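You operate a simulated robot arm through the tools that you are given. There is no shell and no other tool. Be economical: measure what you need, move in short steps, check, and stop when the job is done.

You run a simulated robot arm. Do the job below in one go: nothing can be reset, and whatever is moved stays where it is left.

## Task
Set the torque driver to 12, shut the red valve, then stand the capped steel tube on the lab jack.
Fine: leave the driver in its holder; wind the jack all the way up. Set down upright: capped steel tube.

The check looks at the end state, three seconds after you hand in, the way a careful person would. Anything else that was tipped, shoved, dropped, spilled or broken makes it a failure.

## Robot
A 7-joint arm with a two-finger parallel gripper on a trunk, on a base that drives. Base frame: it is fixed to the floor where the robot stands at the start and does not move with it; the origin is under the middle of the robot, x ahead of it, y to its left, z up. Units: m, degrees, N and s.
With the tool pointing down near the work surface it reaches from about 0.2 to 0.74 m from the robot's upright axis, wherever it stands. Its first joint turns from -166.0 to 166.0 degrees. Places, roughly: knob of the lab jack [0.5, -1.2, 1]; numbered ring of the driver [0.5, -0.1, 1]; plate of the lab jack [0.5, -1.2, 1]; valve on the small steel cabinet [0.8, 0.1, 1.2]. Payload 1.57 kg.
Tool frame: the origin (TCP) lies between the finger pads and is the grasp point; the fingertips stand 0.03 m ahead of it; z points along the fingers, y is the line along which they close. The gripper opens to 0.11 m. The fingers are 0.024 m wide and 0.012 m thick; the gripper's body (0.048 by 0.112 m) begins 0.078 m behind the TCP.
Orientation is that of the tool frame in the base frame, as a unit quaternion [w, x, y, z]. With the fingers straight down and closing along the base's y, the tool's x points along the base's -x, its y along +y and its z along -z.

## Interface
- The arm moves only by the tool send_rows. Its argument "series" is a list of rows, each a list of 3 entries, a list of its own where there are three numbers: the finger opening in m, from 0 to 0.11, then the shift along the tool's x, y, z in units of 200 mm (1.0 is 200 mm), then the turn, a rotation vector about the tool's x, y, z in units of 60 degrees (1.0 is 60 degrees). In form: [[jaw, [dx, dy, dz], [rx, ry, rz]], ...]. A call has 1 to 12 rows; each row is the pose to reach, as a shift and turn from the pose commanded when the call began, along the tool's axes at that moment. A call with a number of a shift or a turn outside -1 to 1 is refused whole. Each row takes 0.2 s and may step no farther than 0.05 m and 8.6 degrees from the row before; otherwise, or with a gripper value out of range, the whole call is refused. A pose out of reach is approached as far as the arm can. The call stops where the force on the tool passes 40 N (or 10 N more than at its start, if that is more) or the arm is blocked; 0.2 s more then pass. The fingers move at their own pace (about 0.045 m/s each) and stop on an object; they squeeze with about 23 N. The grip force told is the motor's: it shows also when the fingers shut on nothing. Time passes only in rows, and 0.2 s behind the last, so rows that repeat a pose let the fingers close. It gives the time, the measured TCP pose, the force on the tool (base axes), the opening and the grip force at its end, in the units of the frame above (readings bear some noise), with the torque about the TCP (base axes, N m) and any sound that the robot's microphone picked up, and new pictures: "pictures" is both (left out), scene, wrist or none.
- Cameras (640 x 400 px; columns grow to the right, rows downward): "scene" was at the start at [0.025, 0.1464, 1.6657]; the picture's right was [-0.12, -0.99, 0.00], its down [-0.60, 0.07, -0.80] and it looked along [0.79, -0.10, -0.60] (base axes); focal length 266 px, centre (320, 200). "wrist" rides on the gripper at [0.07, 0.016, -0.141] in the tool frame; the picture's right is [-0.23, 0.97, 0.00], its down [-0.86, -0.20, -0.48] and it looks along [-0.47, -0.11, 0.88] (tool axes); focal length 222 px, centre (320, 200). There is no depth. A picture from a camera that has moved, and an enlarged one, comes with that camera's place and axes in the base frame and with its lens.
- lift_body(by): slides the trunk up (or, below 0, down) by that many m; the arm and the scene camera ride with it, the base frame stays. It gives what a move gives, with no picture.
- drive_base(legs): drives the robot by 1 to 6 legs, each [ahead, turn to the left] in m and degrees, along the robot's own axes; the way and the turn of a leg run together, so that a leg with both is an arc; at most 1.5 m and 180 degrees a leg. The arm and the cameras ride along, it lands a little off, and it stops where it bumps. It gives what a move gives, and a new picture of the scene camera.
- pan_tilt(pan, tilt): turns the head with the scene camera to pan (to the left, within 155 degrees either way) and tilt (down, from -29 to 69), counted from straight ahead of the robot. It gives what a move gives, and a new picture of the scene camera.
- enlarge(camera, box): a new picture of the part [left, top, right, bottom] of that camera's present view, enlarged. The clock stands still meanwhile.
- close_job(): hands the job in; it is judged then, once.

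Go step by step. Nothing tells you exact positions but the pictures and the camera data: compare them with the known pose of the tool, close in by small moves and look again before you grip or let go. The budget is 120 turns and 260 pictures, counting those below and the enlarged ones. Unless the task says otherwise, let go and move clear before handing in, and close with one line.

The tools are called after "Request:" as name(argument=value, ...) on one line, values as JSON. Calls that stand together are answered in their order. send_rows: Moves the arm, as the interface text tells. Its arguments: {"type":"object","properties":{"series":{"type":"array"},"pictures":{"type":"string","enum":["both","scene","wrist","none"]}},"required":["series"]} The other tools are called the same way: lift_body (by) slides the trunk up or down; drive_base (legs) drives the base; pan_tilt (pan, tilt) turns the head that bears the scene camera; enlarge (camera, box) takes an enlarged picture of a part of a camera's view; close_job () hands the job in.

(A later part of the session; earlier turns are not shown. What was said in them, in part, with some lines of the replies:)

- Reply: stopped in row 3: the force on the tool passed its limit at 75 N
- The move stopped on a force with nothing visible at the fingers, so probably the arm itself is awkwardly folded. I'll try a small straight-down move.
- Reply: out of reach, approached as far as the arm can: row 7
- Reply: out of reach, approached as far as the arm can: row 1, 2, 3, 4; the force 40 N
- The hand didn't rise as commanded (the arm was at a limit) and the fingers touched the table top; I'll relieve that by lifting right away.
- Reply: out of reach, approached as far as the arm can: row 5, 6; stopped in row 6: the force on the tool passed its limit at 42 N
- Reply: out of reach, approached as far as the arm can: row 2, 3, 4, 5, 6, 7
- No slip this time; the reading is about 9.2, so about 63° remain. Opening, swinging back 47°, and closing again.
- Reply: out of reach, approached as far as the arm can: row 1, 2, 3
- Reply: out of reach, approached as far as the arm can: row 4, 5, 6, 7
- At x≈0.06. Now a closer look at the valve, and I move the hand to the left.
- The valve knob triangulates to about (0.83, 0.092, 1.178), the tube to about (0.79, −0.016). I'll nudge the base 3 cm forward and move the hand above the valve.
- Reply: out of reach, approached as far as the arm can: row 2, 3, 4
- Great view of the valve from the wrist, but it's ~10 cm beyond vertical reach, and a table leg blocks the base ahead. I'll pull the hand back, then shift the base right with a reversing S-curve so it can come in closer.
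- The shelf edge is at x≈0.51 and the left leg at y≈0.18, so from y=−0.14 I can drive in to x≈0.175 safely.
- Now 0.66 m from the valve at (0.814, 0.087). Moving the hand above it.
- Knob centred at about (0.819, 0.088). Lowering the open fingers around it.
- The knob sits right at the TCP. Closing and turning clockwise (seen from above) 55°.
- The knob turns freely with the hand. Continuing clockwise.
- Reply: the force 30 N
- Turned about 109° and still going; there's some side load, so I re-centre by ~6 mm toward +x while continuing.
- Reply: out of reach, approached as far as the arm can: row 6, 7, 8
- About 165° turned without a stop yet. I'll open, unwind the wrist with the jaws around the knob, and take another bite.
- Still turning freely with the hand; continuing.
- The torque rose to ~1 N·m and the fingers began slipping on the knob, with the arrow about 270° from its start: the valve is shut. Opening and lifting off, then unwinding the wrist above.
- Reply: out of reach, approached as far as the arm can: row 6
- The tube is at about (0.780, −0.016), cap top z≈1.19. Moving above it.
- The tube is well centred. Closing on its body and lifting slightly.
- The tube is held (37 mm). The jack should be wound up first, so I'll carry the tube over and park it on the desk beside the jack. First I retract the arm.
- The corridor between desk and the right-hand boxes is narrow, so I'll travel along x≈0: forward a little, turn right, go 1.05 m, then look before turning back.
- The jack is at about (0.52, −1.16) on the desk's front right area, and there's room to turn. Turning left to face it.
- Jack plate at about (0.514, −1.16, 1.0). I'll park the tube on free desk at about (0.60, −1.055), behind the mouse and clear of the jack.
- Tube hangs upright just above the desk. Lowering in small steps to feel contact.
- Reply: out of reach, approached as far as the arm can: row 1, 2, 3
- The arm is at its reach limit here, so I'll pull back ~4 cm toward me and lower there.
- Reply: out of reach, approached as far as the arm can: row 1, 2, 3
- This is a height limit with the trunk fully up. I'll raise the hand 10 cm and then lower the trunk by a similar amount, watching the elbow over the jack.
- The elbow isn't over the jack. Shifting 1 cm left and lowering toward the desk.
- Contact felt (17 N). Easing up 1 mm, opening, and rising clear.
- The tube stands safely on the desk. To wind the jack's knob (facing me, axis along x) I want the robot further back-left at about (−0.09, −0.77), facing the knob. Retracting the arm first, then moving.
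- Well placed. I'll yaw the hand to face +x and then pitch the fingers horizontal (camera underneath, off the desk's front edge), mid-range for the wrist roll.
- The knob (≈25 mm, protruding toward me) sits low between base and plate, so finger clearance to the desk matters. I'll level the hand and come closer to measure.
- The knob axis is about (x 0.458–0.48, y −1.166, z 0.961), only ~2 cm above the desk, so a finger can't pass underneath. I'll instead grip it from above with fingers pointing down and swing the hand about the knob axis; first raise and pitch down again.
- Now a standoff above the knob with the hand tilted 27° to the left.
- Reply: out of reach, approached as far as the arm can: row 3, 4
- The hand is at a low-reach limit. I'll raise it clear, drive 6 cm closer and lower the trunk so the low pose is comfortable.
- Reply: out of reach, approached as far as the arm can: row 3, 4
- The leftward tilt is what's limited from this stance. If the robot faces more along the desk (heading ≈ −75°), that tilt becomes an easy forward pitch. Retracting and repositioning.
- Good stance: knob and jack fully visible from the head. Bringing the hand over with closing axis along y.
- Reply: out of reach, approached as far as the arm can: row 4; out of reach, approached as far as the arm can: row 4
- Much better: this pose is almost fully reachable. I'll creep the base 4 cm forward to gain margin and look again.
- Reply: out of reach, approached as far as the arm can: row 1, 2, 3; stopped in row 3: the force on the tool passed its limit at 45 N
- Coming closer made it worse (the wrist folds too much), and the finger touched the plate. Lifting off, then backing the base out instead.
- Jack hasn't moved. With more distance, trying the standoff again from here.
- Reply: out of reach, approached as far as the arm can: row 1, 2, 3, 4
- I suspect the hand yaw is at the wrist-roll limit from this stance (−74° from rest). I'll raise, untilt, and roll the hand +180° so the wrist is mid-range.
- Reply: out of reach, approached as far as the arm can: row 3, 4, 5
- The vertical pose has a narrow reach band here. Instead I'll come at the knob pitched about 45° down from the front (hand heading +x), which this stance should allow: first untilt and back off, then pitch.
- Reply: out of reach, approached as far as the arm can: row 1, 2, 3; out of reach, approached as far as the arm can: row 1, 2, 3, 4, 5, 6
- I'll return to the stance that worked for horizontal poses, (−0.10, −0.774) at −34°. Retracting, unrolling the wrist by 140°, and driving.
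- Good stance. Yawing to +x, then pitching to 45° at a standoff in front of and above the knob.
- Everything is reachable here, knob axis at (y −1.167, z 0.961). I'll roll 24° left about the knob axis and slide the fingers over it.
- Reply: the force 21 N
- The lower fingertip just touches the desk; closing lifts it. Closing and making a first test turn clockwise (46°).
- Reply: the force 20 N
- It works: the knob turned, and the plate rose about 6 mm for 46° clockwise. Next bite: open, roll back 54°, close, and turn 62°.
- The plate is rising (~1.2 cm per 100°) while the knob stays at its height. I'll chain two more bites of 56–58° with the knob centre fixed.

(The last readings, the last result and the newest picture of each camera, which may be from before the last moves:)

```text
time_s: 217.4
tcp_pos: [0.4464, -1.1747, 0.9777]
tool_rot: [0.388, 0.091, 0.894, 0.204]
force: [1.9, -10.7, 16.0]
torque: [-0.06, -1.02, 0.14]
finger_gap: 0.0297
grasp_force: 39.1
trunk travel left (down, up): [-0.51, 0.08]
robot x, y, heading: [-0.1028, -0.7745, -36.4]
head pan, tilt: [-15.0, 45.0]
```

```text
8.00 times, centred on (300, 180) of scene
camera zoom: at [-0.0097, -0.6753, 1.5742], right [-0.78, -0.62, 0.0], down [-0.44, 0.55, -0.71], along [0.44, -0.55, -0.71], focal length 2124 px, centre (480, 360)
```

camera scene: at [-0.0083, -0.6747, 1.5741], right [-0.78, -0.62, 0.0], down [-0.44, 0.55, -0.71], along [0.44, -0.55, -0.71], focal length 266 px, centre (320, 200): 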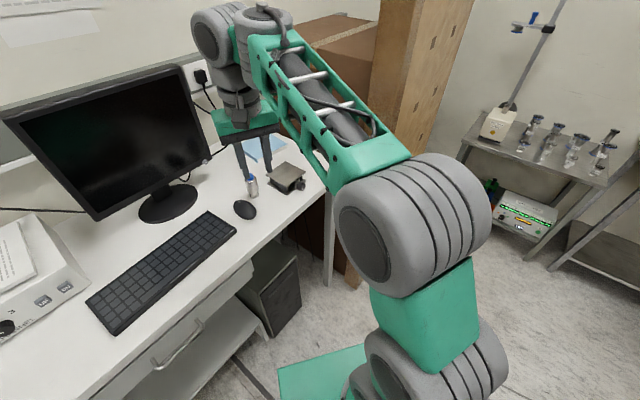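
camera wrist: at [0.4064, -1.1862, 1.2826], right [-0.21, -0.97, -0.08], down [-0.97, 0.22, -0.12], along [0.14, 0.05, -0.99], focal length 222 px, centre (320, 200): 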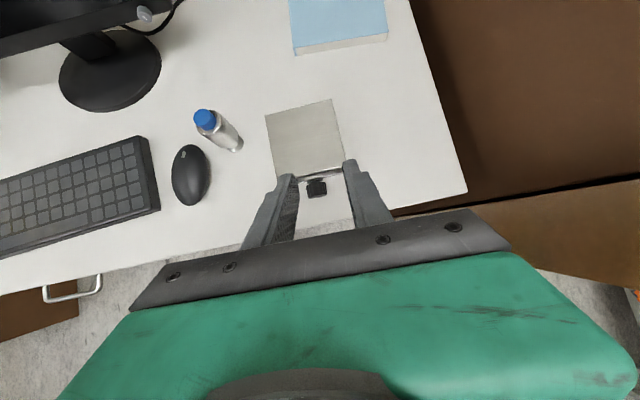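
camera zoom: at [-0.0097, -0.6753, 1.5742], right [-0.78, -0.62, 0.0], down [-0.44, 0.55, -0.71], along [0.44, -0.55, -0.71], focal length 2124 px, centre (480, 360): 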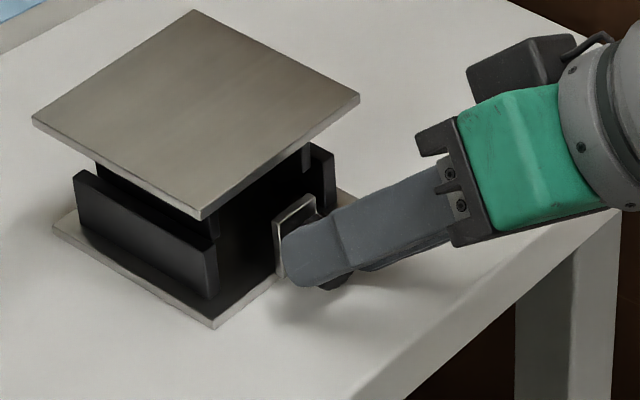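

Working smoothly and the jack stays put. Chaining three more bites.

Request:
send_rows(series=[[0.038, [0, 0, 0], [0, 0, 0]], [0.038, [0, 0, 0], [0, 0, 0]], [0.038, [0.002, 0.012, 0.002], [0.091, 0, -0.098]], [0.038, [0.005, 0.023, 0.004], [0.181, 0, -0.195]], [0.038, [0.007, 0.035, 0.006], [0.272, 0, -0.293]], [0.038, [0.011, 0.046, 0.01], [0.362, 0, -0.39]], [0.038, [0.017, 0.055, 0.015], [0.453, 0, -0.488]], [0.038, [0.023, 0.064, 0.021], [0.543, 0, -0.585]], [0.038, [0.029, 0.073, 0.026], [0.634, 0, -0.683]], [0.02, [0.029, 0.073, 0.026], [0.634, 0, -0.683]], [0.02, [0.029, 0.073, 0.026], [0.634, 0, -0.683]], [0.02, [0.029, 0.073, 0.026], [0.634, 0, -0.683]]], pictures="none")

Request:
send_rows(series=[[0.02, [0.002, -0.012, 0.002], [-0.091, 0, 0.098]], [0.02, [0.005, -0.023, 0.004], [-0.181, 0, 0.195]], [0.02, [0.007, -0.035, 0.006], [-0.272, 0, 0.293]], [0.02, [0.011, -0.046, 0.01], [-0.362, 0, 0.39]], [0.02, [0.017, -0.055, 0.015], [-0.453, 0.001, 0.488]], [0.02, [0.023, -0.064, 0.021], [-0.543, 0.001, 0.585]], [0.02, [0.028, -0.073, 0.026], [-0.634, 0.001, 0.683]]], pictures="none")

Request:
send_rows(series=[[0.038, [0, 0, 0], [0, 0, 0]], [0.038, [0, 0, 0], [0, 0, 0]], [0.038, [0.002, 0.012, 0.002], [0.091, 0, -0.098]], [0.038, [0.005, 0.023, 0.004], [0.181, 0, -0.195]], [0.038, [0.007, 0.035, 0.006], [0.272, 0, -0.293]], [0.038, [0.011, 0.046, 0.01], [0.362, 0, -0.39]], [0.038, [0.017, 0.055, 0.015], [0.453, 0, -0.488]], [0.038, [0.023, 0.064, 0.021], [0.543, 0, -0.585]], [0.038, [0.029, 0.073, 0.026], [0.634, 0, -0.683]], [0.02, [0.029, 0.073, 0.026], [0.634, 0, -0.683]], [0.02, [0.029, 0.073, 0.026], [0.634, 0, -0.683]], [0.02, [0.029, 0.073, 0.026], [0.634, 0, -0.683]]], pictures="none")

Request:
send_rows(series=[[0.02, [0.002, -0.012, 0.002], [-0.091, 0, 0.098]], [0.02, [0.005, -0.023, 0.004], [-0.181, 0, 0.195]], [0.02, [0.007, -0.035, 0.006], [-0.272, 0, 0.293]], [0.02, [0.011, -0.046, 0.01], [-0.362, 0, 0.39]], [0.02, [0.017, -0.055, 0.015], [-0.453, 0.001, 0.488]], [0.02, [0.023, -0.064, 0.021], [-0.543, 0.001, 0.585]], [0.02, [0.028, -0.073, 0.026], [-0.634, 0.001, 0.683]]], pictures="none")

Request:
enlarge(camera="wrist", box=[240, 110, 400, 210])

Request:
enlarge(camera="scene", box=[260, 155, 340, 205])

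```text
time_s: 220.0
tcp_pos: [0.4453, -1.1556, 0.9771]
tool_rot: [0.385, -0.103, 0.885, -0.24]
force: [-2.2, 1.7, 12.9]
torque: [0.14, 0.1, -0.29]
finger_gap: 0.0293
grasp_force: 34.8
trunk travel left (down, up): [-0.51, 0.08]
robot x, y, heading: [-0.101, -0.7705, -36.6]
head pan, tilt: [-15.0, 45.0]
```

```text
time_s: 221.6
tcp_pos: [0.4444, -1.1736, 0.9766]
tool_rot: [0.388, 0.091, 0.894, 0.205]
force: [-11.4, -5.6, 13.5]
torque: [-0.6, -0.18, 0.37]
finger_gap: 0.0295
grasp_force: 38.9
trunk travel left (down, up): [-0.51, 0.08]
robot x, y, heading: [-0.1021, -0.7749, -36.3]
head pan, tilt: [-15.0, 45.0]
```

```text
time_s: 224.2
tcp_pos: [0.4453, -1.1562, 0.9787]
tool_rot: [0.383, -0.103, 0.886, -0.24]
force: [1.9, 0.5, 10.4]
torque: [0.04, 0.02, -0.2]
finger_gap: 0.0296
grasp_force: 32.3
trunk travel left (down, up): [-0.51, 0.08]
robot x, y, heading: [-0.1002, -0.7761, -36.4]
head pan, tilt: [-15.0, 45.0]
```

```text
time_s: 225.8
tcp_pos: [0.4447, -1.1729, 0.9766]
tool_rot: [0.386, 0.091, 0.895, 0.205]
force: [-2.9, -7.2, 5.6]
torque: [-0.23, -0.25, 0.14]
finger_gap: 0.0299
grasp_force: 17.9
trunk travel left (down, up): [-0.51, 0.08]
robot x, y, heading: [-0.1015, -0.7715, -36.4]
head pan, tilt: [-15.0, 45.0]
```

```text
4.00 times, centred on (320, 160) of wrist
camera zoom: at [0.2939, -1.1791, 1.0254], right [0.16, 0.8, 0.57], down [0.23, -0.59, 0.77], along [0.96, 0.01, -0.28], focal length 888 px, centre (320, 360)
```

zoom: 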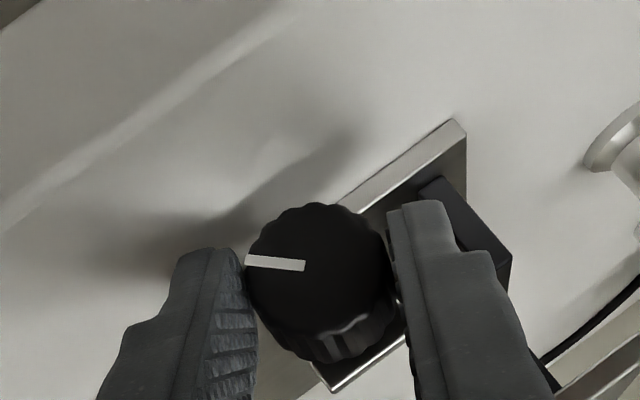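

```text
8.00 times, centred on (300, 180) of scene
camera zoom: at [-0.0095, -0.6753, 1.5743], right [-0.78, -0.62, 0.0], down [-0.44, 0.55, -0.71], along [0.44, -0.55, -0.71], focal length 2124 px, centre (480, 360)
```

zoom: 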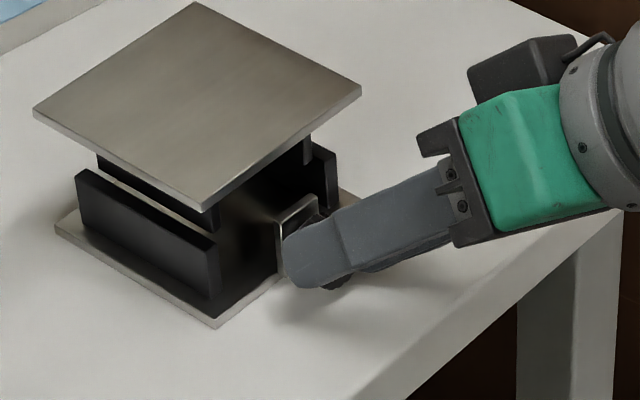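

The marker advanced only ~40° this time while the hand made two full bites, suggesting the jack reached its top stop. One more bite to confirm.

Request:
send_rows(series=[[0.038, [0, 0, 0], [0, 0, 0]], [0.038, [0, 0, 0], [0, 0, 0]], [0.038, [0.002, 0.012, 0.002], [0.091, 0, -0.098]], [0.038, [0.005, 0.023, 0.004], [0.181, 0, -0.195]], [0.038, [0.007, 0.035, 0.006], [0.272, 0, -0.293]], [0.038, [0.011, 0.046, 0.01], [0.362, 0, -0.39]], [0.038, [0.017, 0.055, 0.015], [0.453, 0, -0.488]], [0.038, [0.023, 0.064, 0.021], [0.543, 0, -0.585]], [0.038, [0.029, 0.073, 0.026], [0.634, 0, -0.683]], [0.02, [0.029, 0.073, 0.026], [0.634, 0, -0.683]], [0.02, [0.029, 0.073, 0.026], [0.634, 0, -0.683]], [0.02, [0.029, 0.073, 0.026], [0.634, 0, -0.683]]], pictures="none")

Request:
enlarge(camera="wrist", box=[240, 110, 400, 210])

Request:
send_rows(series=[[0.02, [0.002, -0.012, 0.002], [-0.091, 0, 0.098]], [0.02, [0.005, -0.023, 0.004], [-0.181, 0, 0.195]], [0.02, [0.007, -0.035, 0.006], [-0.272, 0, 0.293]], [0.02, [0.011, -0.046, 0.01], [-0.362, 0, 0.39]], [0.02, [0.017, -0.055, 0.015], [-0.453, 0.001, 0.488]]], pictures="none")

Request:
enlarge(camera="wrist", box=[240, 110, 400, 210])

Request:
enlarge(camera="scene", box=[260, 155, 340, 205])

```text
time_s: 228.4
tcp_pos: [0.4468, -1.157, 0.9773]
tool_rot: [0.383, -0.104, 0.886, -0.241]
force: [-0.5, 2.4, 14.3]
torque: [-0.1, -0.22, 0.0]
finger_gap: 0.0296
grasp_force: 35.2
trunk travel left (down, up): [-0.51, 0.08]
robot x, y, heading: [-0.1028, -0.7748, -36.6]
head pan, tilt: [-15.0, 45.0]
```

```text
4.00 times, centred on (320, 160) of wrist
camera zoom: at [0.2954, -1.1207, 1.0087], right [0.16, 0.92, -0.35], down [0.24, 0.31, 0.92], along [0.96, -0.23, -0.17], focal length 888 px, centre (320, 360)
```

zoom: 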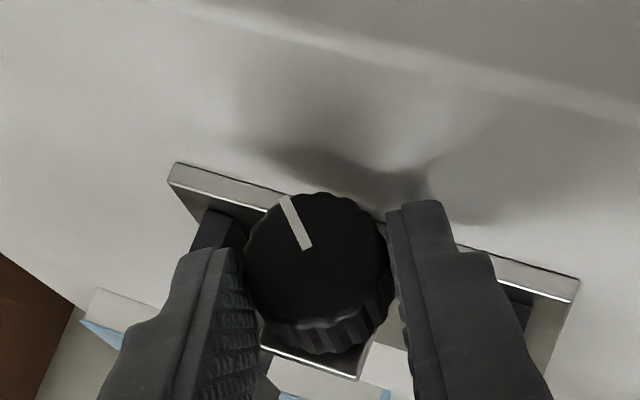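

```text
time_s: 229.6
tcp_pos: [0.4449, -1.1692, 0.9757]
tool_rot: [0.394, 0.036, 0.915, 0.079]
force: [6.8, -3.6, -2.2]
torque: [-0.19, -0.56, 0.06]
finger_gap: 0.0293
grasp_force: 38.9
trunk travel left (down, up): [-0.51, 0.08]
robot x, y, heading: [-0.1019, -0.774, -36.6]
head pan, tilt: [-15.0, 45.0]
```

```text
4.00 times, centred on (320, 160) of wrist
camera zoom: at [0.2938, -1.1607, 1.024], right [0.16, 0.93, 0.33], down [0.24, -0.36, 0.9], along [0.96, -0.07, -0.28], focal length 888 px, centre (320, 360)
```

zoom: 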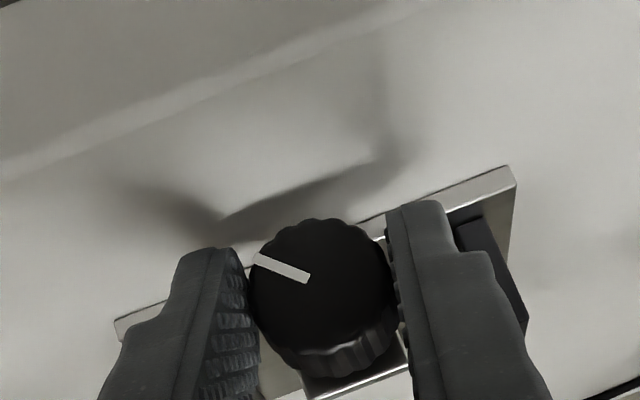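

```text
8.00 times, centred on (300, 180) of scene
camera zoom: at [-0.0076, -0.6752, 1.5739], right [-0.78, -0.62, 0.0], down [-0.44, 0.55, -0.71], along [0.44, -0.55, -0.71], focal length 2124 px, centre (480, 360)
```

zoom: 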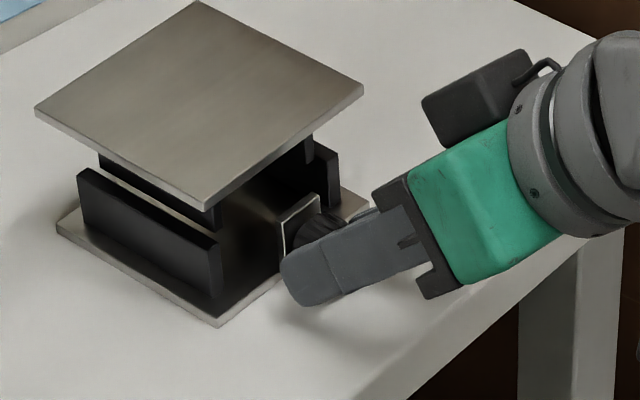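

The knob no longer turns with the hand (marker fixed in the room while the fingers slip): the jack is at its top stop. Opening and backing away, then back to fingers-down.

Request:
send_rows(series=[[0.042, [0, 0, 0], [0, 0, 0]], [0.042, [0, 0, 0], [0, 0, 0]], [0.042, [0, 0, -0.15], [0, 0, 0]], [0.042, [0, 0, -0.35], [0, 0, 0]], [0.06, [0, 0, -0.55], [0.14, 0, -0.15]], [0.06, [-0.2, 0, -0.65], [0.14, 0, -0.15]]], pictures="none")

Request:
enlarge(camera="scene", box=[220, 130, 348, 210])

Request:
enlarge(camera="wrist", box=[180, 60, 460, 235])

```text
refused: row 5 steps farther than a row can; nothing moved
```

```text
5.00 times, centred on (284, 170) of scene
camera zoom: at [-0.0076, -0.6752, 1.5739], right [-0.78, -0.62, 0.0], down [-0.44, 0.55, -0.71], along [0.44, -0.55, -0.71], focal length 1328 px, centre (500, 350)
```

zoom: 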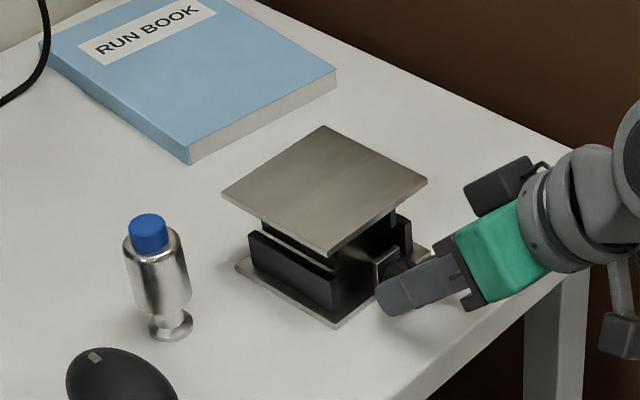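

```text
2.29 times, centred on (320, 148) of wrist
camera zoom: at [0.2938, -1.1607, 1.024], right [0.16, 0.93, 0.33], down [0.24, -0.36, 0.9], along [0.96, -0.07, -0.28], focal length 508 px, centre (320, 320)
```

zoom: 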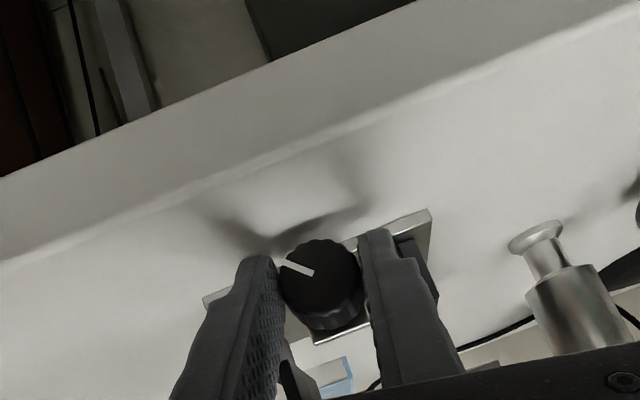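

Request:
send_rows(series=[[0.042, [0, 0, 0], [0, 0, 0]], [0.042, [0, 0, 0], [0, 0, 0]], [0.042, [0, 0, -0.15], [0, 0, 0]], [0.042, [0, 0, -0.35], [0, 0, 0]], [0.06, [0, 0, -0.5], [0.07, 0, -0.073]], [0.06, [0, 0, -0.6], [0.136, 0, -0.146]]], pictures="none")

Request:
send_rows(series=[[0.06, [-0.1, 0, -0.1], [0, 0.125, 0]], [0.06, [-0.2, 0, -0.2], [0, 0.25, 0]], [0.06, [-0.3, 0, -0.25], [0, 0.375, 0]], [0.06, [-0.4, 0, -0.3], [0, 0.5, 0]], [0.06, [-0.4, 0, -0.3], [0, 0.61, 0]], [0.06, [-0.4, 0, -0.3], [0, 0.72, 0]]], pictures="both")

```text
time_s: 231.0
tcp_pos: [0.3559, -1.1809, 1.0565]
tool_rot: [0.396, -0.007, 0.918, -0.018]
force: [0.1, -0.1, -0.5]
torque: [0.0, 0.01, 0.02]
finger_gap: 0.0599
grasp_force: 0.0
trunk travel left (down, up): [-0.51, 0.08]
robot x, y, heading: [-0.1015, -0.7775, -36.5]
head pan, tilt: [-15.0, 45.0]
```

```text
time_s: 232.4
tcp_pos: [0.3696, -1.1782, 1.1571]
tool_rot: [0.029, 0.001, 0.999, -0.02]
force: [0.1, 0.7, -0.5]
torque: [-0.04, -0.01, 0.0]
finger_gap: 0.0598
grasp_force: 0.0
trunk travel left (down, up): [-0.51, 0.08]
robot x, y, heading: [-0.1033, -0.7748, -36.6]
head pan, tilt: [-15.0, 45.0]
camera scene: at [-0.0082, -0.6749, 1.5741], right [-0.78, -0.62, 0.0], down [-0.44, 0.55, -0.71], along [0.44, -0.55, -0.71], focal length 266 px, centre (320, 200)
camera wrist: at [0.2912, -1.157, 1.2936], right [0.23, 0.97, -0.02], down [0.82, -0.18, 0.54], along [0.52, -0.14, -0.84], focal length 222 px, centre (320, 200)
```

scene: 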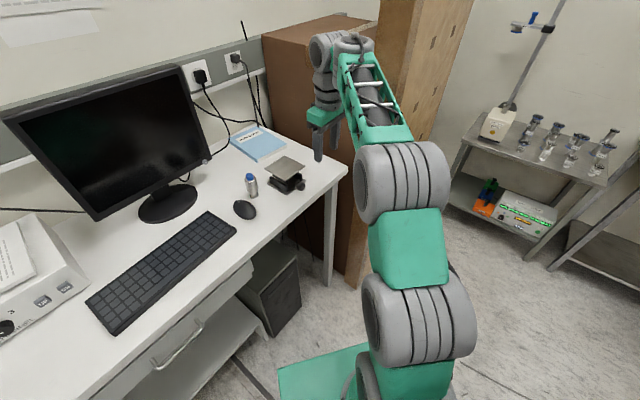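
wrist: 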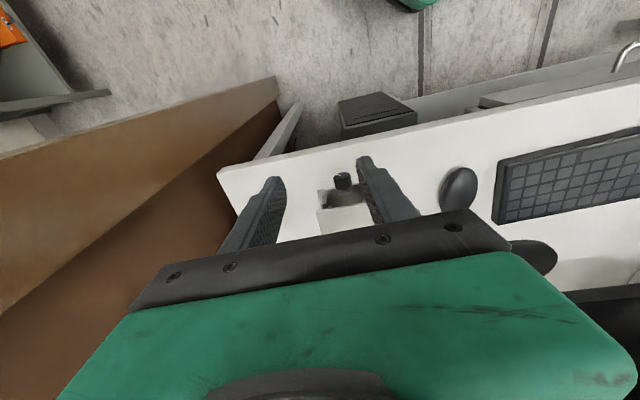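

Nicely clear. Next, pick up the tube: drive 6 cm closer and level the hand.

Request:
drive_base(legs=[[0.06, 0]])

Request:
send_rows(series=[[0.065, [-0.15, 0.15, 0], [-0.019, 0.028, 0]], [0.065, [-0.3, 0.3, 0], [-0.038, 0.055, 0]], [0.065, [-0.45, 0.45, 0.05], [-0.038, 0.055, 0]], [0.065, [-0.55, 0.6, 0.1], [-0.038, 0.055, 0]]], pictures="both")

```text
time_s: 233.4
tcp_pos: [0.4194, -1.2129, 1.1576]
tool_rot: [0.029, 0.0, 0.999, -0.017]
force: [-0.1, -0.8, 0.1]
torque: [0.01, -0.01, -0.02]
finger_gap: 0.06
grasp_force: 0.0
trunk travel left (down, up): [-0.51, 0.08]
robot x, y, heading: [-0.0516, -0.8113, -36.5]
head pan, tilt: [-15.0, 45.0]
camera scene: at [0.0415, -0.7111, 1.574], right [-0.78, -0.62, 0.0], down [-0.44, 0.55, -0.71], along [0.44, -0.55, -0.71], focal length 266 px, centre (320, 200)
```

scene: 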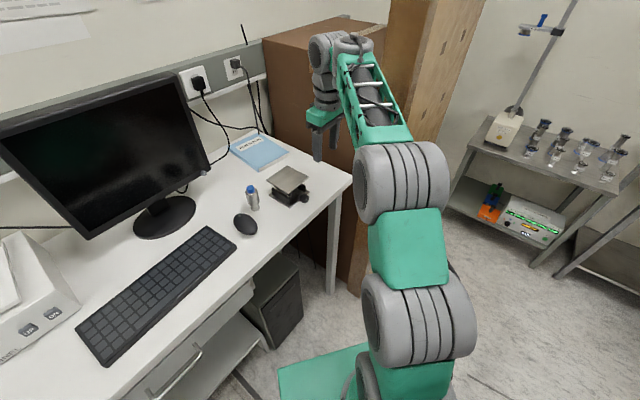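

```text
time_s: 234.4
tcp_pos: [0.5286, -1.0913, 1.1399]
tool_rot: [0.0, 0.001, 1.0, 0.001]
force: [-0.1, 0.3, -0.5]
torque: [-0.01, 0.01, -0.03]
finger_gap: 0.065
grasp_force: 0.0
trunk travel left (down, up): [-0.51, 0.08]
robot x, y, heading: [-0.0547, -0.8056, -36.7]
head pan, tilt: [-15.0, 45.0]
camera scene: at [0.0408, -0.7105, 1.5741], right [-0.78, -0.62, 0.0], down [-0.44, 0.55, -0.71], along [0.44, -0.55, -0.71], focal length 266 px, centre (320, 200)
camera wrist: at [0.4582, -1.0762, 1.2812], right [0.23, 0.97, 0.0], down [0.85, -0.2, 0.48], along [0.47, -0.11, -0.88], focal length 222 px, centre (320, 200)
```

scene: 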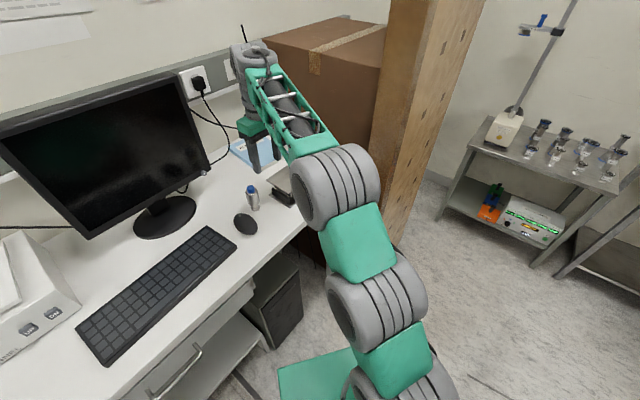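
wrist: 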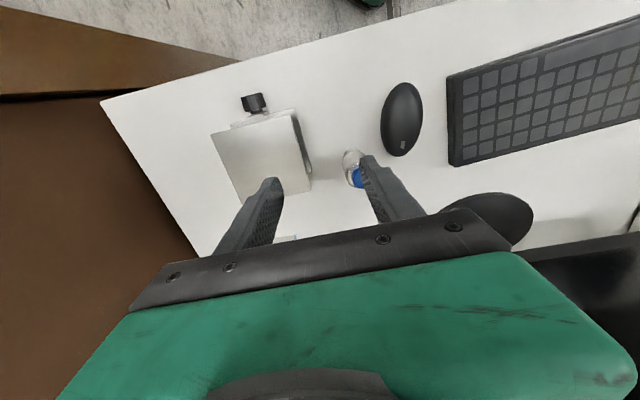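

Request:
send_rows(series=[[0.065, [-0.1, 0.1, 0], [0, 0, 0]], [0.065, [-0.215, 0.2, 0], [0, 0, 0]], [0.065, [-0.215, 0.2, 0.1], [0, 0, 0]]], pictures="none")

Request:
enlarge(camera="wrist", box=[220, 90, 420, 215])

Request:
enlarge(camera="scene", box=[200, 110, 328, 220])

```text
time_s: 235.2
tcp_pos: [0.5707, -1.0532, 1.1182]
tool_rot: [0.001, 0.0, 1.0, 0.0]
force: [-0.4, 0.5, -0.5]
torque: [-0.03, 0.0, -0.01]
finger_gap: 0.0648
grasp_force: 0.1
trunk travel left (down, up): [-0.51, 0.08]
robot x, y, heading: [-0.0481, -0.8085, -36.7]
head pan, tilt: [-15.0, 45.0]
```

```text
3.20 times, centred on (320, 152) of wrist
camera zoom: at [0.4996, -1.0382, 1.2595], right [0.23, 0.97, 0.0], down [0.85, -0.2, 0.48], along [0.47, -0.11, -0.88], focal length 711 px, centre (320, 352)
```

zoom: 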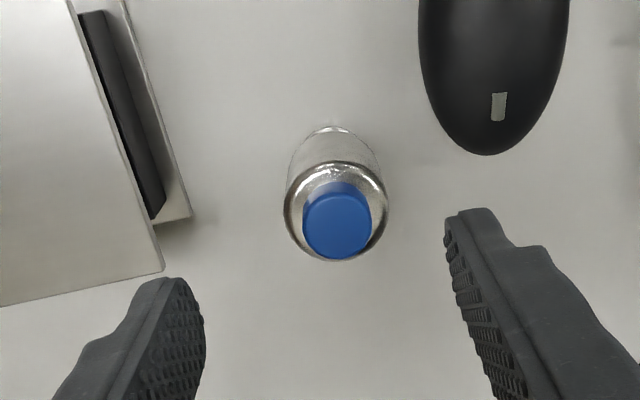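

```text
3.64 times, centred on (264, 165) of scene
camera zoom: at [0.0407, -0.7107, 1.5741], right [-0.78, -0.62, 0.0], down [-0.44, 0.55, -0.71], along [0.44, -0.55, -0.71], focal length 966 px, centre (524, 327)
```

zoom: 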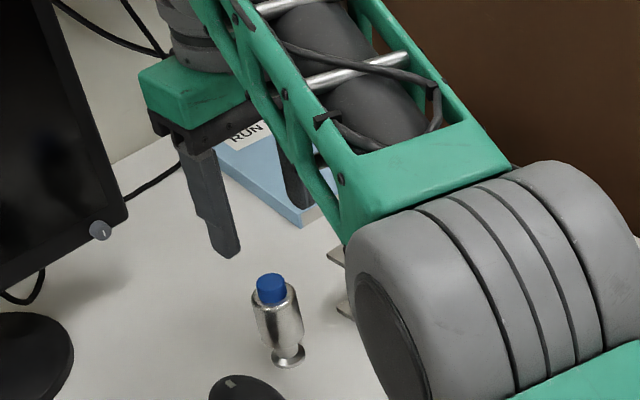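

Request:
send_rows(series=[[0.065, [-0.012, 0.015, 0.2], [0, 0, 0]], [0.065, [-0.012, 0.015, 0.4], [0, 0, 0]], [0.065, [-0.012, 0.015, 0.55], [0, 0, 0]], [0.065, [-0.012, 0.015, 0.65], [0, 0, 0]]], pictures="both")

Request:
enlarge(camera="scene", box=[200, 140, 328, 220])

```text
time_s: 236.2
tcp_pos: [0.5742, -1.0471, 0.9902]
tool_rot: [0.0, -0.001, 1.0, 0.001]
force: [-1.0, 0.8, -0.5]
torque: [0.03, 0.02, -0.04]
finger_gap: 0.065
grasp_force: 0.1
trunk travel left (down, up): [-0.51, 0.08]
robot x, y, heading: [-0.0526, -0.8061, -36.7]
head pan, tilt: [-15.0, 45.0]
camera scene: at [0.0417, -0.7102, 1.574], right [-0.78, -0.62, 0.0], down [-0.44, 0.55, -0.71], along [0.44, -0.55, -0.71], focal length 266 px, centre (320, 200)
camera wrist: at [0.5031, -1.0338, 1.1299], right [0.23, 0.97, 0.0], down [0.85, -0.2, 0.48], along [0.47, -0.11, -0.88], focal length 222 px, centre (320, 200)
```

scene: 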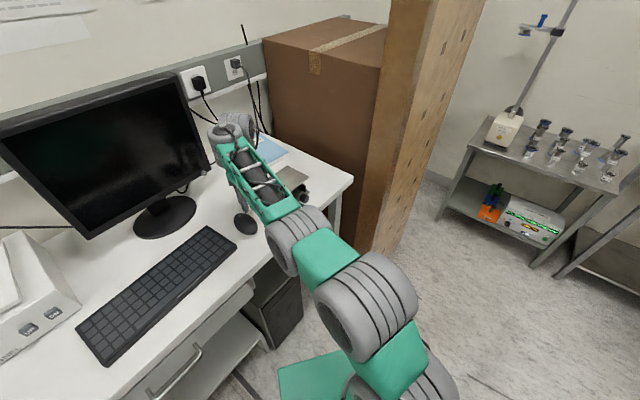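
wrist: 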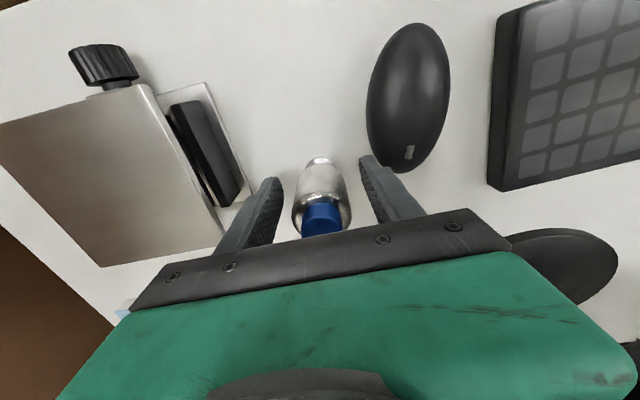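

```text
5.00 times, centred on (264, 180) of scene
camera zoom: at [0.0417, -0.7102, 1.574], right [-0.78, -0.62, 0.0], down [-0.44, 0.55, -0.71], along [0.44, -0.55, -0.71], focal length 1328 px, centre (600, 300)
```

zoom: 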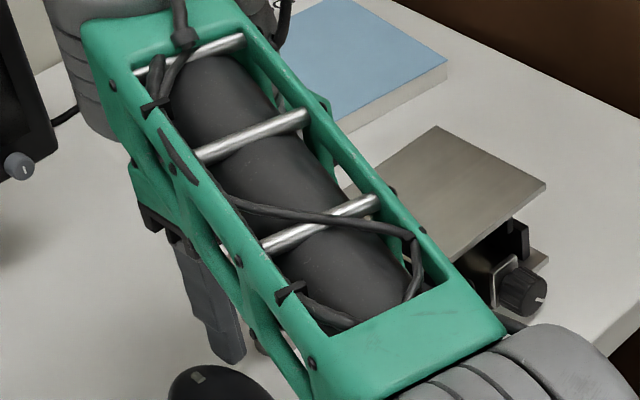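

Tube is centred in the jaws. Closing and lifting it.

Request:
send_rows(series=[[0.025, [0, 0, 0], [0, 0, 0]], [0.025, [0, 0, 0], [0, 0, 0]], [0.025, [0, 0, 0], [0, 0, 0]], [0.025, [0, 0, 0], [0, 0, 0]], [0.025, [0, 0, -0.1], [0, 0, 0]], [0.025, [0, 0, -0.3], [0, 0, 0]], [0.025, [0, 0, -0.5], [0, 0, 0]], [0.025, [0, 0, -0.65], [0, 0, 0]]], pictures="wrist")

Request:
enlarge(camera="wrist", box=[100, 60, 420, 260])

```text
time_s: 238.0
tcp_pos: [0.5744, -1.0492, 1.1186]
tool_rot: [0.0, 0.001, 1.0, 0.002]
force: [-0.6, 0.2, -2.1]
torque: [-0.01, 0.03, 0.01]
finger_gap: 0.037
grasp_force: 22.6
trunk travel left (down, up): [-0.51, 0.08]
robot x, y, heading: [-0.0544, -0.8103, -36.5]
head pan, tilt: [-15.0, 45.0]
camera wrist: at [0.5025, -1.0344, 1.2597], right [0.23, 0.97, 0.0], down [0.85, -0.2, 0.48], along [0.47, -0.11, -0.88], focal length 222 px, centre (320, 200)
```

wrist: 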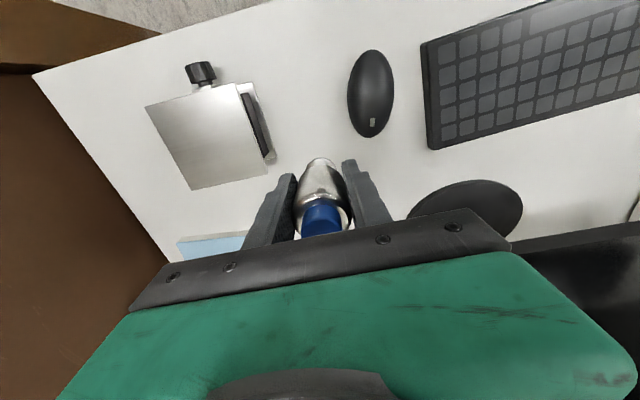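

```text
2.00 times, centred on (260, 160) of wrist
camera zoom: at [0.5025, -1.0344, 1.2597], right [0.23, 0.97, 0.0], down [0.85, -0.2, 0.48], along [0.47, -0.11, -0.88], focal length 444 px, centre (440, 280)
```

zoom: 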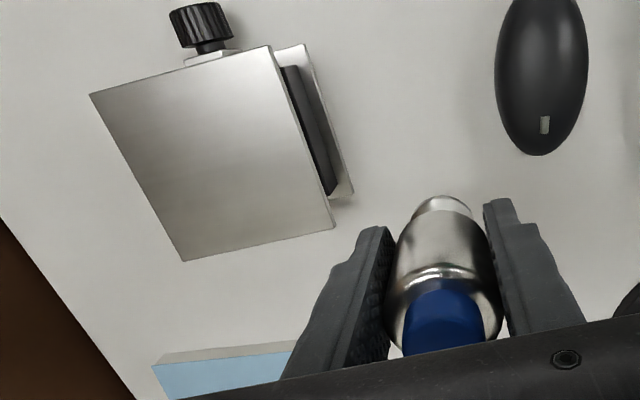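

Plate centre works out at (0.536, −1.164). Moving the tube above it.

Request:
send_rows(series=[[0.025, [0.06, -0.18, 0], [0, 0, 0]], [0.025, [0.13, -0.38, 0], [0, 0, 0]], [0.025, [0.193, -0.573, 0], [0, 0, 0]], [0.025, [0.193, -0.573, 0.1], [0, 0, 0]]], pictures="both")

Request:
enlarge(camera="wrist", box=[200, 60, 440, 210])

Request:
enlarge(camera="scene", box=[210, 120, 338, 200])

```text
time_s: 239.0
tcp_pos: [0.5359, -1.1651, 1.099]
tool_rot: [0.0, 0.001, 1.0, 0.002]
force: [-0.7, 0.0, -1.6]
torque: [0.02, 0.01, 0.0]
finger_gap: 0.0373
grasp_force: 23.1
trunk travel left (down, up): [-0.51, 0.08]
robot x, y, heading: [-0.0522, -0.8115, -36.8]
head pan, tilt: [-15.0, 45.0]
camera scene: at [0.0408, -0.711, 1.5741], right [-0.78, -0.62, 0.0], down [-0.44, 0.55, -0.71], along [0.44, -0.55, -0.71], focal length 266 px, centre (320, 200)
camera wrist: at [0.4647, -1.1494, 1.2402], right [0.23, 0.97, 0.0], down [0.85, -0.2, 0.48], along [0.47, -0.11, -0.88], focal length 222 px, centre (320, 200)
```

scene: 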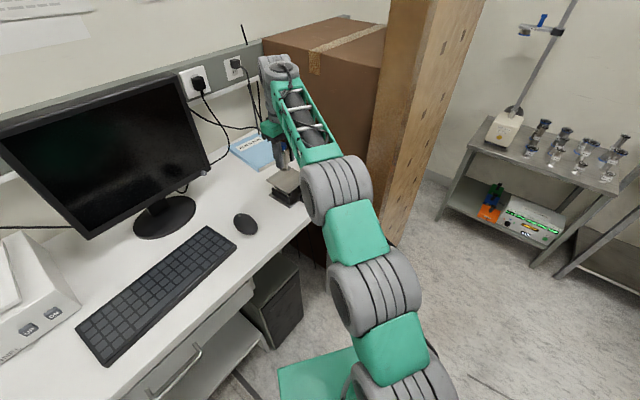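
wrist: 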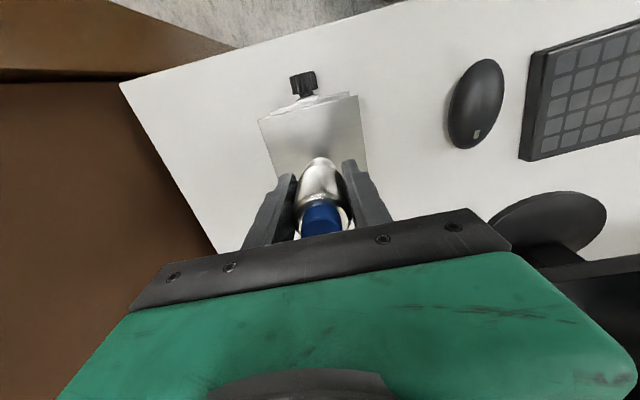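

```text
2.67 times, centred on (320, 135) of wrist
camera zoom: at [0.4647, -1.1494, 1.2402], right [0.23, 0.97, 0.0], down [0.85, -0.2, 0.48], along [0.47, -0.11, -0.88], focal length 592 px, centre (320, 373)
```

zoom: 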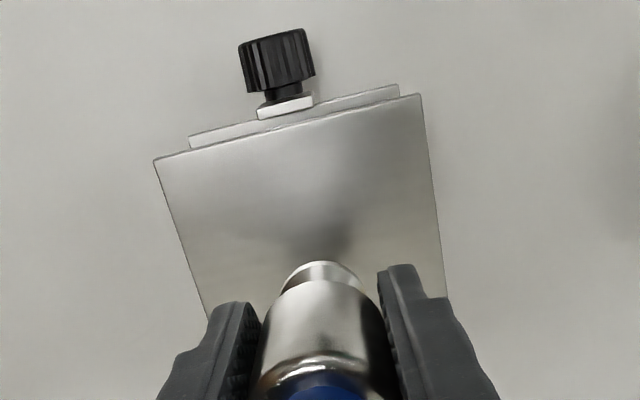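

```text
5.00 times, centred on (274, 160) of scene
camera zoom: at [0.0408, -0.711, 1.5741], right [-0.78, -0.62, 0.0], down [-0.44, 0.55, -0.71], along [0.44, -0.55, -0.71], focal length 1328 px, centre (550, 400)
```

zoom: 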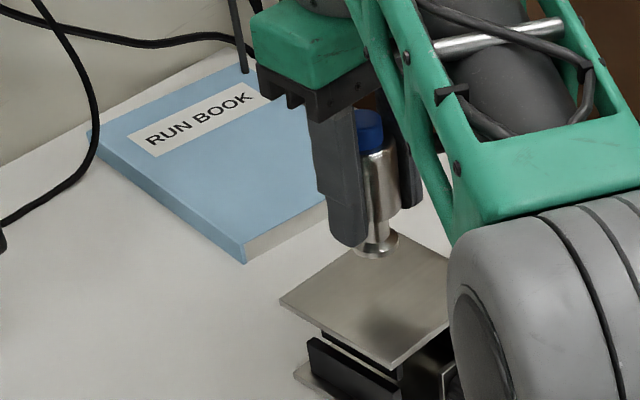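

Lined up over the plate. Lowering in small steps.

Request:
send_rows(series=[[0.025, [0, 0, 0.05], [0, 0, 0]], [0.025, [0, 0, 0.1], [0, 0, 0]], [0.025, [0, 0, 0.14], [0, 0, 0]]], pictures="none")

Request:
enlarge(camera="scene", box=[240, 135, 320, 185])

```text
time_s: 239.8
tcp_pos: [0.5355, -1.1648, 1.0719]
tool_rot: [0.001, 0.0, 1.0, 0.001]
force: [0.9, 0.4, -1.4]
torque: [0.01, 0.02, -0.02]
finger_gap: 0.0372
grasp_force: 22.8
trunk travel left (down, up): [-0.51, 0.08]
robot x, y, heading: [-0.0506, -0.8092, -36.6]
head pan, tilt: [-15.0, 45.0]
```

```text
8.00 times, centred on (280, 160) of scene
camera zoom: at [0.0409, -0.7109, 1.5741], right [-0.78, -0.62, 0.0], down [-0.44, 0.55, -0.71], along [0.44, -0.55, -0.71], focal length 2124 px, centre (640, 520)
```

zoom: 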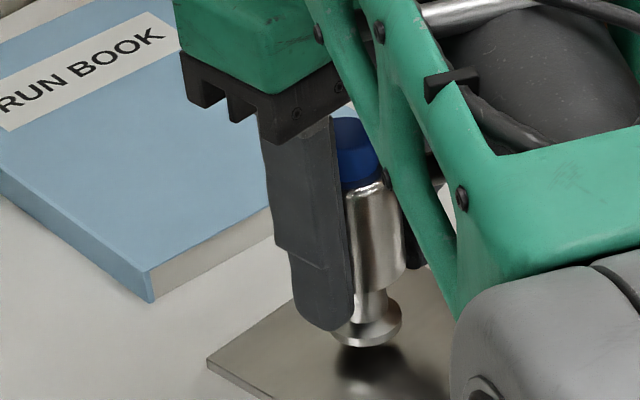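

Request:
send_rows(series=[[0.025, [0, 0, 0.01], [0, 0, 0]], [0.025, [0, 0, 0.02], [0, 0, 0]], [0.025, [0, 0, 0.03], [0, 0, 0]]], pictures="none")

Request:
enlarge(camera="scene", box=[240, 135, 320, 185])

```text
time_s: 240.6
tcp_pos: [0.5378, -1.1661, 1.0645]
tool_rot: [0.001, 0.001, 1.0, 0.001]
force: [0.1, 0.1, -1.7]
torque: [-0.06, 0.01, 0.01]
finger_gap: 0.0373
grasp_force: 23.0
trunk travel left (down, up): [-0.51, 0.08]
robot x, y, heading: [-0.0467, -0.8091, -36.8]
head pan, tilt: [-15.0, 45.0]
```

```text
8.00 times, centred on (280, 160) of scene
camera zoom: at [0.0408, -0.7108, 1.5741], right [-0.78, -0.62, 0.0], down [-0.44, 0.55, -0.71], along [0.44, -0.55, -0.71], focal length 2124 px, centre (640, 520)
```

zoom: 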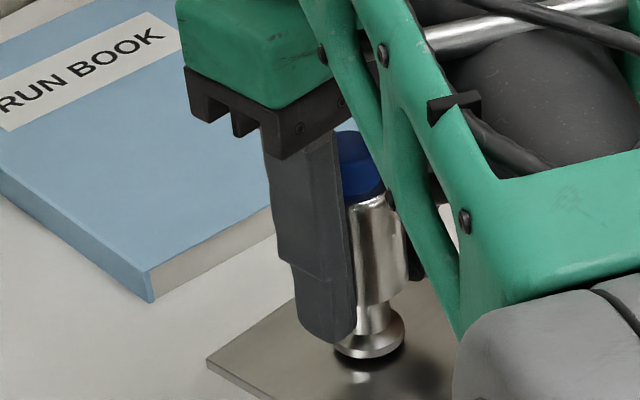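

Just above contact. Stepping down 1.5 mm at a time.

Request:
send_rows(series=[[0.025, [0, 0, 0.007], [0, 0, 0]], [0.025, [0, 0, 0.014], [0, 0, 0]]], pictures="none")

Request:
send_rows(series=[[0.025, [0, 0, 0.006], [0, 0, 0]], [0.025, [0, 0, 0.008], [0, 0, 0]]], pictures="none")

Request:
enlarge(camera="scene", box=[240, 135, 320, 185])

```text
time_s: 241.2
tcp_pos: [0.5374, -1.1671, 1.0637]
tool_rot: [0.001, 0.001, 1.0, 0.001]
force: [0.6, 0.9, -1.2]
torque: [-0.02, 0.04, -0.05]
finger_gap: 0.0376
grasp_force: 22.9
trunk travel left (down, up): [-0.51, 0.08]
robot x, y, heading: [-0.0542, -0.809, -36.5]
head pan, tilt: [-15.0, 45.0]
```

```text
time_s: 241.8
tcp_pos: [0.5373, -1.1679, 1.0608]
tool_rot: [0.0, 0.0, 1.0, 0.001]
force: [0.7, 0.2, -1.8]
torque: [-0.03, -0.02, -0.03]
finger_gap: 0.0375
grasp_force: 22.7
trunk travel left (down, up): [-0.51, 0.08]
robot x, y, heading: [-0.0551, -0.8104, -36.6]
head pan, tilt: [-15.0, 45.0]
```

```text
8.00 times, centred on (280, 160) of scene
camera zoom: at [0.0408, -0.7108, 1.5741], right [-0.78, -0.62, 0.0], down [-0.44, 0.55, -0.71], along [0.44, -0.55, -0.71], focal length 2124 px, centre (640, 520)
```

zoom: 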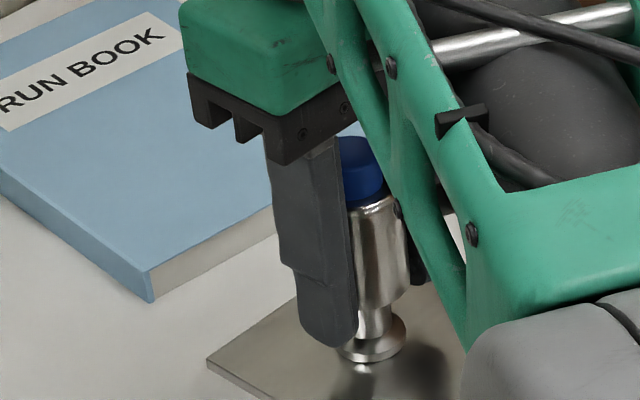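

Request:
send_rows(series=[[0.025, [0, 0.006, 0.008], [0, 0, 0]], [0.025, [0, 0.012, 0.014], [0, 0, 0]]], pictures="none")

Request:
enlarge(camera="scene", box=[250, 145, 314, 185])

```text
time_s: 242.4
tcp_pos: [0.5367, -1.1639, 1.06]
tool_rot: [0.003, 0.0, 1.0, 0.0]
force: [1.4, -3.0, 7.4]
torque: [-0.11, 0.0, 0.05]
finger_gap: 0.0374
grasp_force: 22.3
trunk travel left (down, up): [-0.51, 0.08]
robot x, y, heading: [-0.0532, -0.8096, -36.7]
head pan, tilt: [-15.0, 45.0]
```

```text
10.00 times, centred on (282, 165) of scene
camera zoom: at [0.0402, -0.7107, 1.5743], right [-0.78, -0.62, 0.0], down [-0.44, 0.55, -0.71], along [0.44, -0.55, -0.71], focal length 2655 px, centre (700, 550)
```

zoom: 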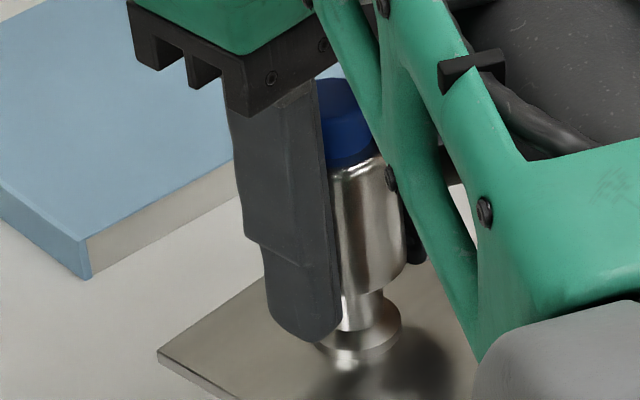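

Contact on the plate (≈9 N). Opening and rising straight up.

Request:
send_rows(series=[[0.025, [0, 0, -0.003], [0, 0, 0]], [0.06, [0, 0, -0.003], [0, 0, 0]], [0.06, [0, 0, -0.003], [0, 0, 0]], [0.06, [0, 0, -0.003], [0, 0, 0]], [0.06, [0, 0, -0.1], [0, 0, 0]], [0.06, [0, 0, -0.3], [0, 0, 0]], [0.06, [0, 0, -0.5], [0, 0, 0]]], pictures="wrist")

Request:
enlarge(camera="scene", box=[230, 130, 326, 190])

```text
time_s: 244.0
tcp_pos: [0.5314, -1.1581, 1.1576]
tool_rot: [0.002, 0.0, 1.0, 0.0]
force: [-0.4, -0.6, 0.3]
torque: [-0.03, -0.02, 0.02]
finger_gap: 0.0597
grasp_force: 0.0
out of reach, approached as far as the arm can: row 7
trunk travel left (down, up): [-0.51, 0.08]
robot x, y, heading: [-0.0566, -0.807, -36.7]
head pan, tilt: [-15.0, 45.0]
camera wrist: at [0.4612, -1.1423, 1.2985], right [0.23, 0.97, 0.0], down [0.85, -0.2, 0.48], along [0.47, -0.11, -0.88], focal length 222 px, centre (320, 200)
```

wrist: 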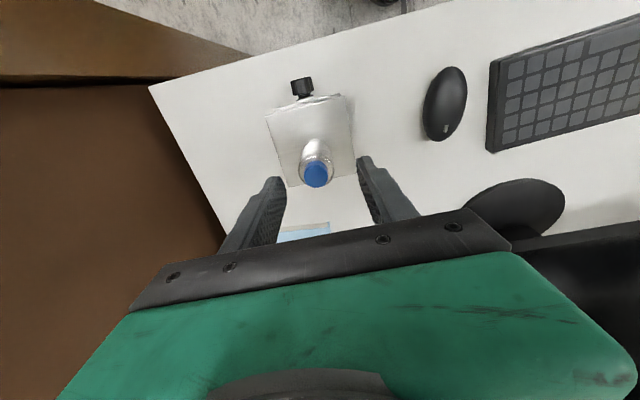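

```text
6.67 times, centred on (278, 160) of scene
camera zoom: at [0.0398, -0.7102, 1.5741], right [-0.78, -0.62, 0.0], down [-0.44, 0.55, -0.71], along [0.44, -0.55, -0.71], focal length 1770 px, centre (600, 467)
```

zoom: 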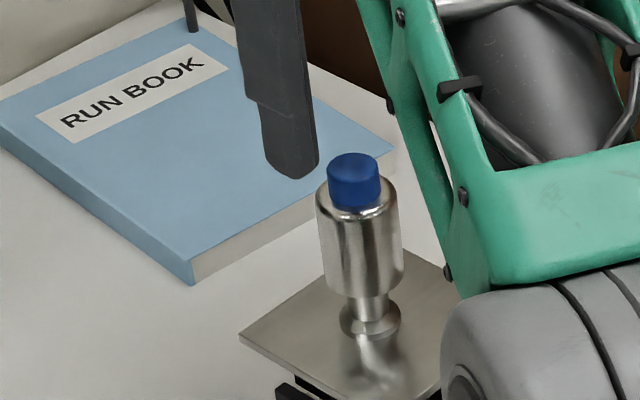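

The tube stands upright on the raised plate. Retracting the hand, then checking driver and valve with the head camera.

Request:
send_rows(series=[[0.06, [0.2, 0, 0], [0, 0, 0]], [0.06, [0.4, 0, -0.1], [0, 0, 0]], [0.06, [0.6, 0.1, -0.2], [0, 0, 0]], [0.06, [0.8, 0.2, -0.3], [0, 0, 0]]], pictures="none")

Request:
pan_tilt(pan=75, tilt=35)

```text
time_s: 245.0
tcp_pos: [0.3709, -1.1184, 1.2164]
tool_rot: [0.002, -0.001, 1.0, 0.001]
force: [0.3, 0.0, 0.3]
torque: [0.0, -0.01, 0.01]
finger_gap: 0.0597
grasp_force: 0.0
trunk travel left (down, up): [-0.51, 0.08]
robot x, y, heading: [-0.0505, -0.8092, -36.6]
head pan, tilt: [-15.0, 45.0]
```

```text
time_s: 246.6
tcp_pos: [0.3716, -1.1203, 1.2162]
tool_rot: [0.001, 0.0, 1.0, 0.001]
force: [0.4, 0.1, -0.9]
torque: [0.01, -0.02, 0.0]
finger_gap: 0.06
grasp_force: 0.1
trunk travel left (down, up): [-0.51, 0.08]
robot x, y, heading: [-0.0523, -0.8077, -36.5]
head pan, tilt: [75.0, 35.0]
camera scene: at [0.0592, -0.5923, 1.5889], right [0.62, -0.78, 0.0], down [-0.45, -0.36, -0.82], along [0.64, 0.51, -0.57], focal length 266 px, centre (320, 200)
```

scene: 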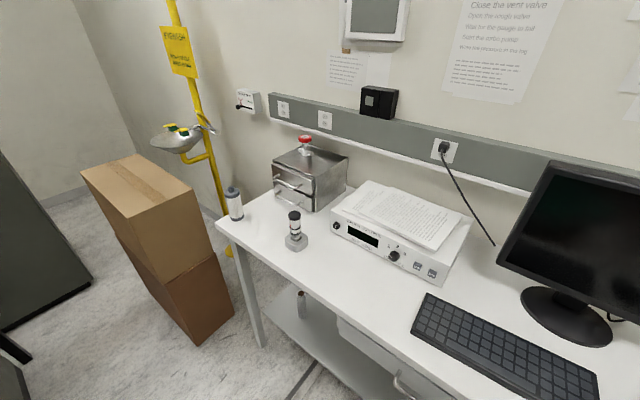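

Request:
enlarge(camera="scene", box=[272, 205, 320, 255])

Request:
enlarge(camera="scene", box=[270, 125, 350, 175])

Request:
pan_tilt(pan=-15, tilt=40)

Request:
enlarge(camera="scene", box=[210, 130, 338, 210])

```text
8.00 times, centred on (296, 230) of scene
camera zoom: at [0.0592, -0.5923, 1.5889], right [0.62, -0.78, 0.0], down [-0.45, -0.36, -0.82], along [0.64, 0.51, -0.57], focal length 2124 px, centre (512, -40)
```

zoom: 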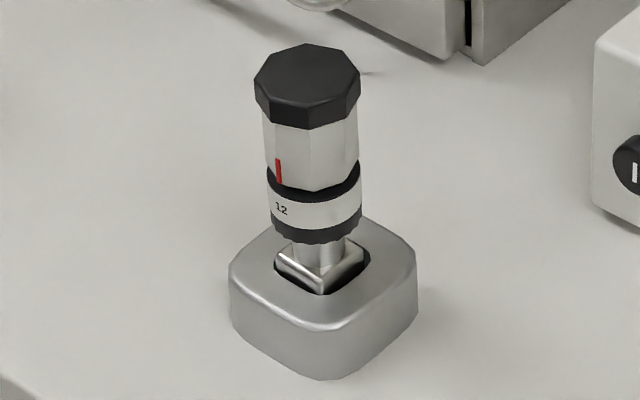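

```text
8.00 times, centred on (310, 150) of scene
camera zoom: at [0.0592, -0.5923, 1.5889], right [0.62, -0.78, 0.0], down [-0.45, -0.36, -0.82], along [0.64, 0.51, -0.57], focal length 2124 px, centre (400, 600)
```

zoom: 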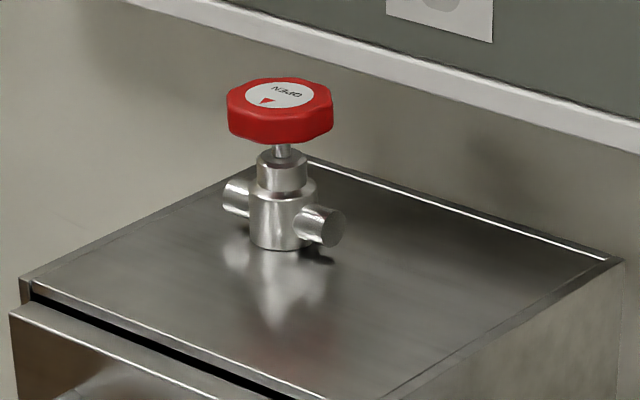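

```text
time_s: 248.3
tcp_pos: [0.3727, -1.1198, 1.2164]
tool_rot: [0.001, 0.0, 1.0, 0.001]
force: [0.3, -0.7, -0.1]
torque: [0.0, -0.05, 0.03]
finger_gap: 0.0599
grasp_force: 0.1
trunk travel left (down, up): [-0.51, 0.08]
robot x, y, heading: [-0.053, -0.8089, -36.8]
head pan, tilt: [-15.0, 40.0]
camera scene: at [0.0429, -0.7136, 1.5813], right [-0.78, -0.62, 0.0], down [-0.4, 0.5, -0.77], along [0.48, -0.6, -0.64], focal length 266 px, centre (320, 200)
```

scene: 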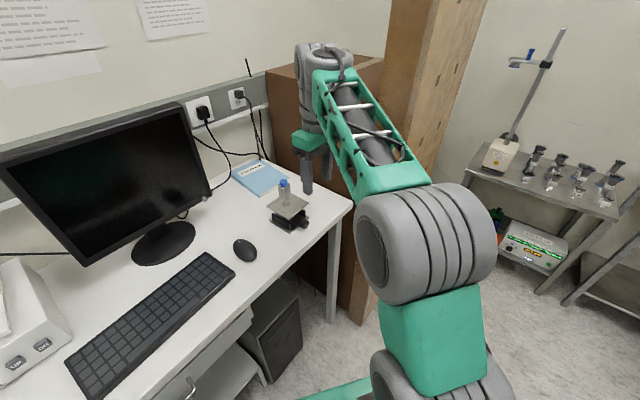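

```text
5.00 times, centred on (274, 170) of scene
camera zoom: at [0.0429, -0.7136, 1.5813], right [-0.78, -0.62, 0.0], down [-0.4, 0.5, -0.77], along [0.48, -0.6, -0.64], focal length 1328 px, centre (550, 350)
```

zoom: 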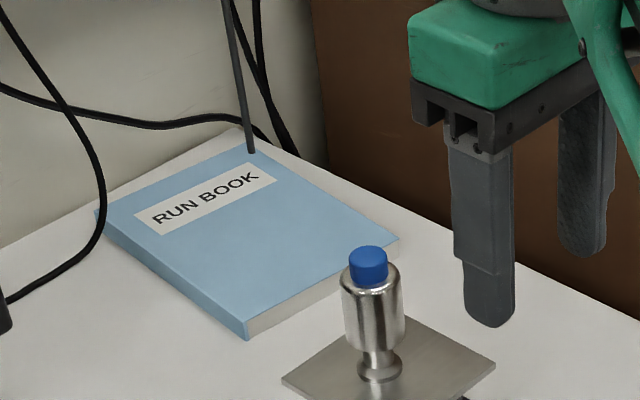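

The driver's mark sits at 12, the valve is turned to its stop, and the tube stands upright on the fully raised jack, with the hand clear and the rest in place. Handing in.

Request:
close_job()

```text
The job is handed in.
```

The job is handed in: the torque driver reads 12 in its holder (to within about 3° of ring turn), the red valve is shut to its stop, and the capped steel tube stands upright on the lab jack, which is wound up to its top stop.
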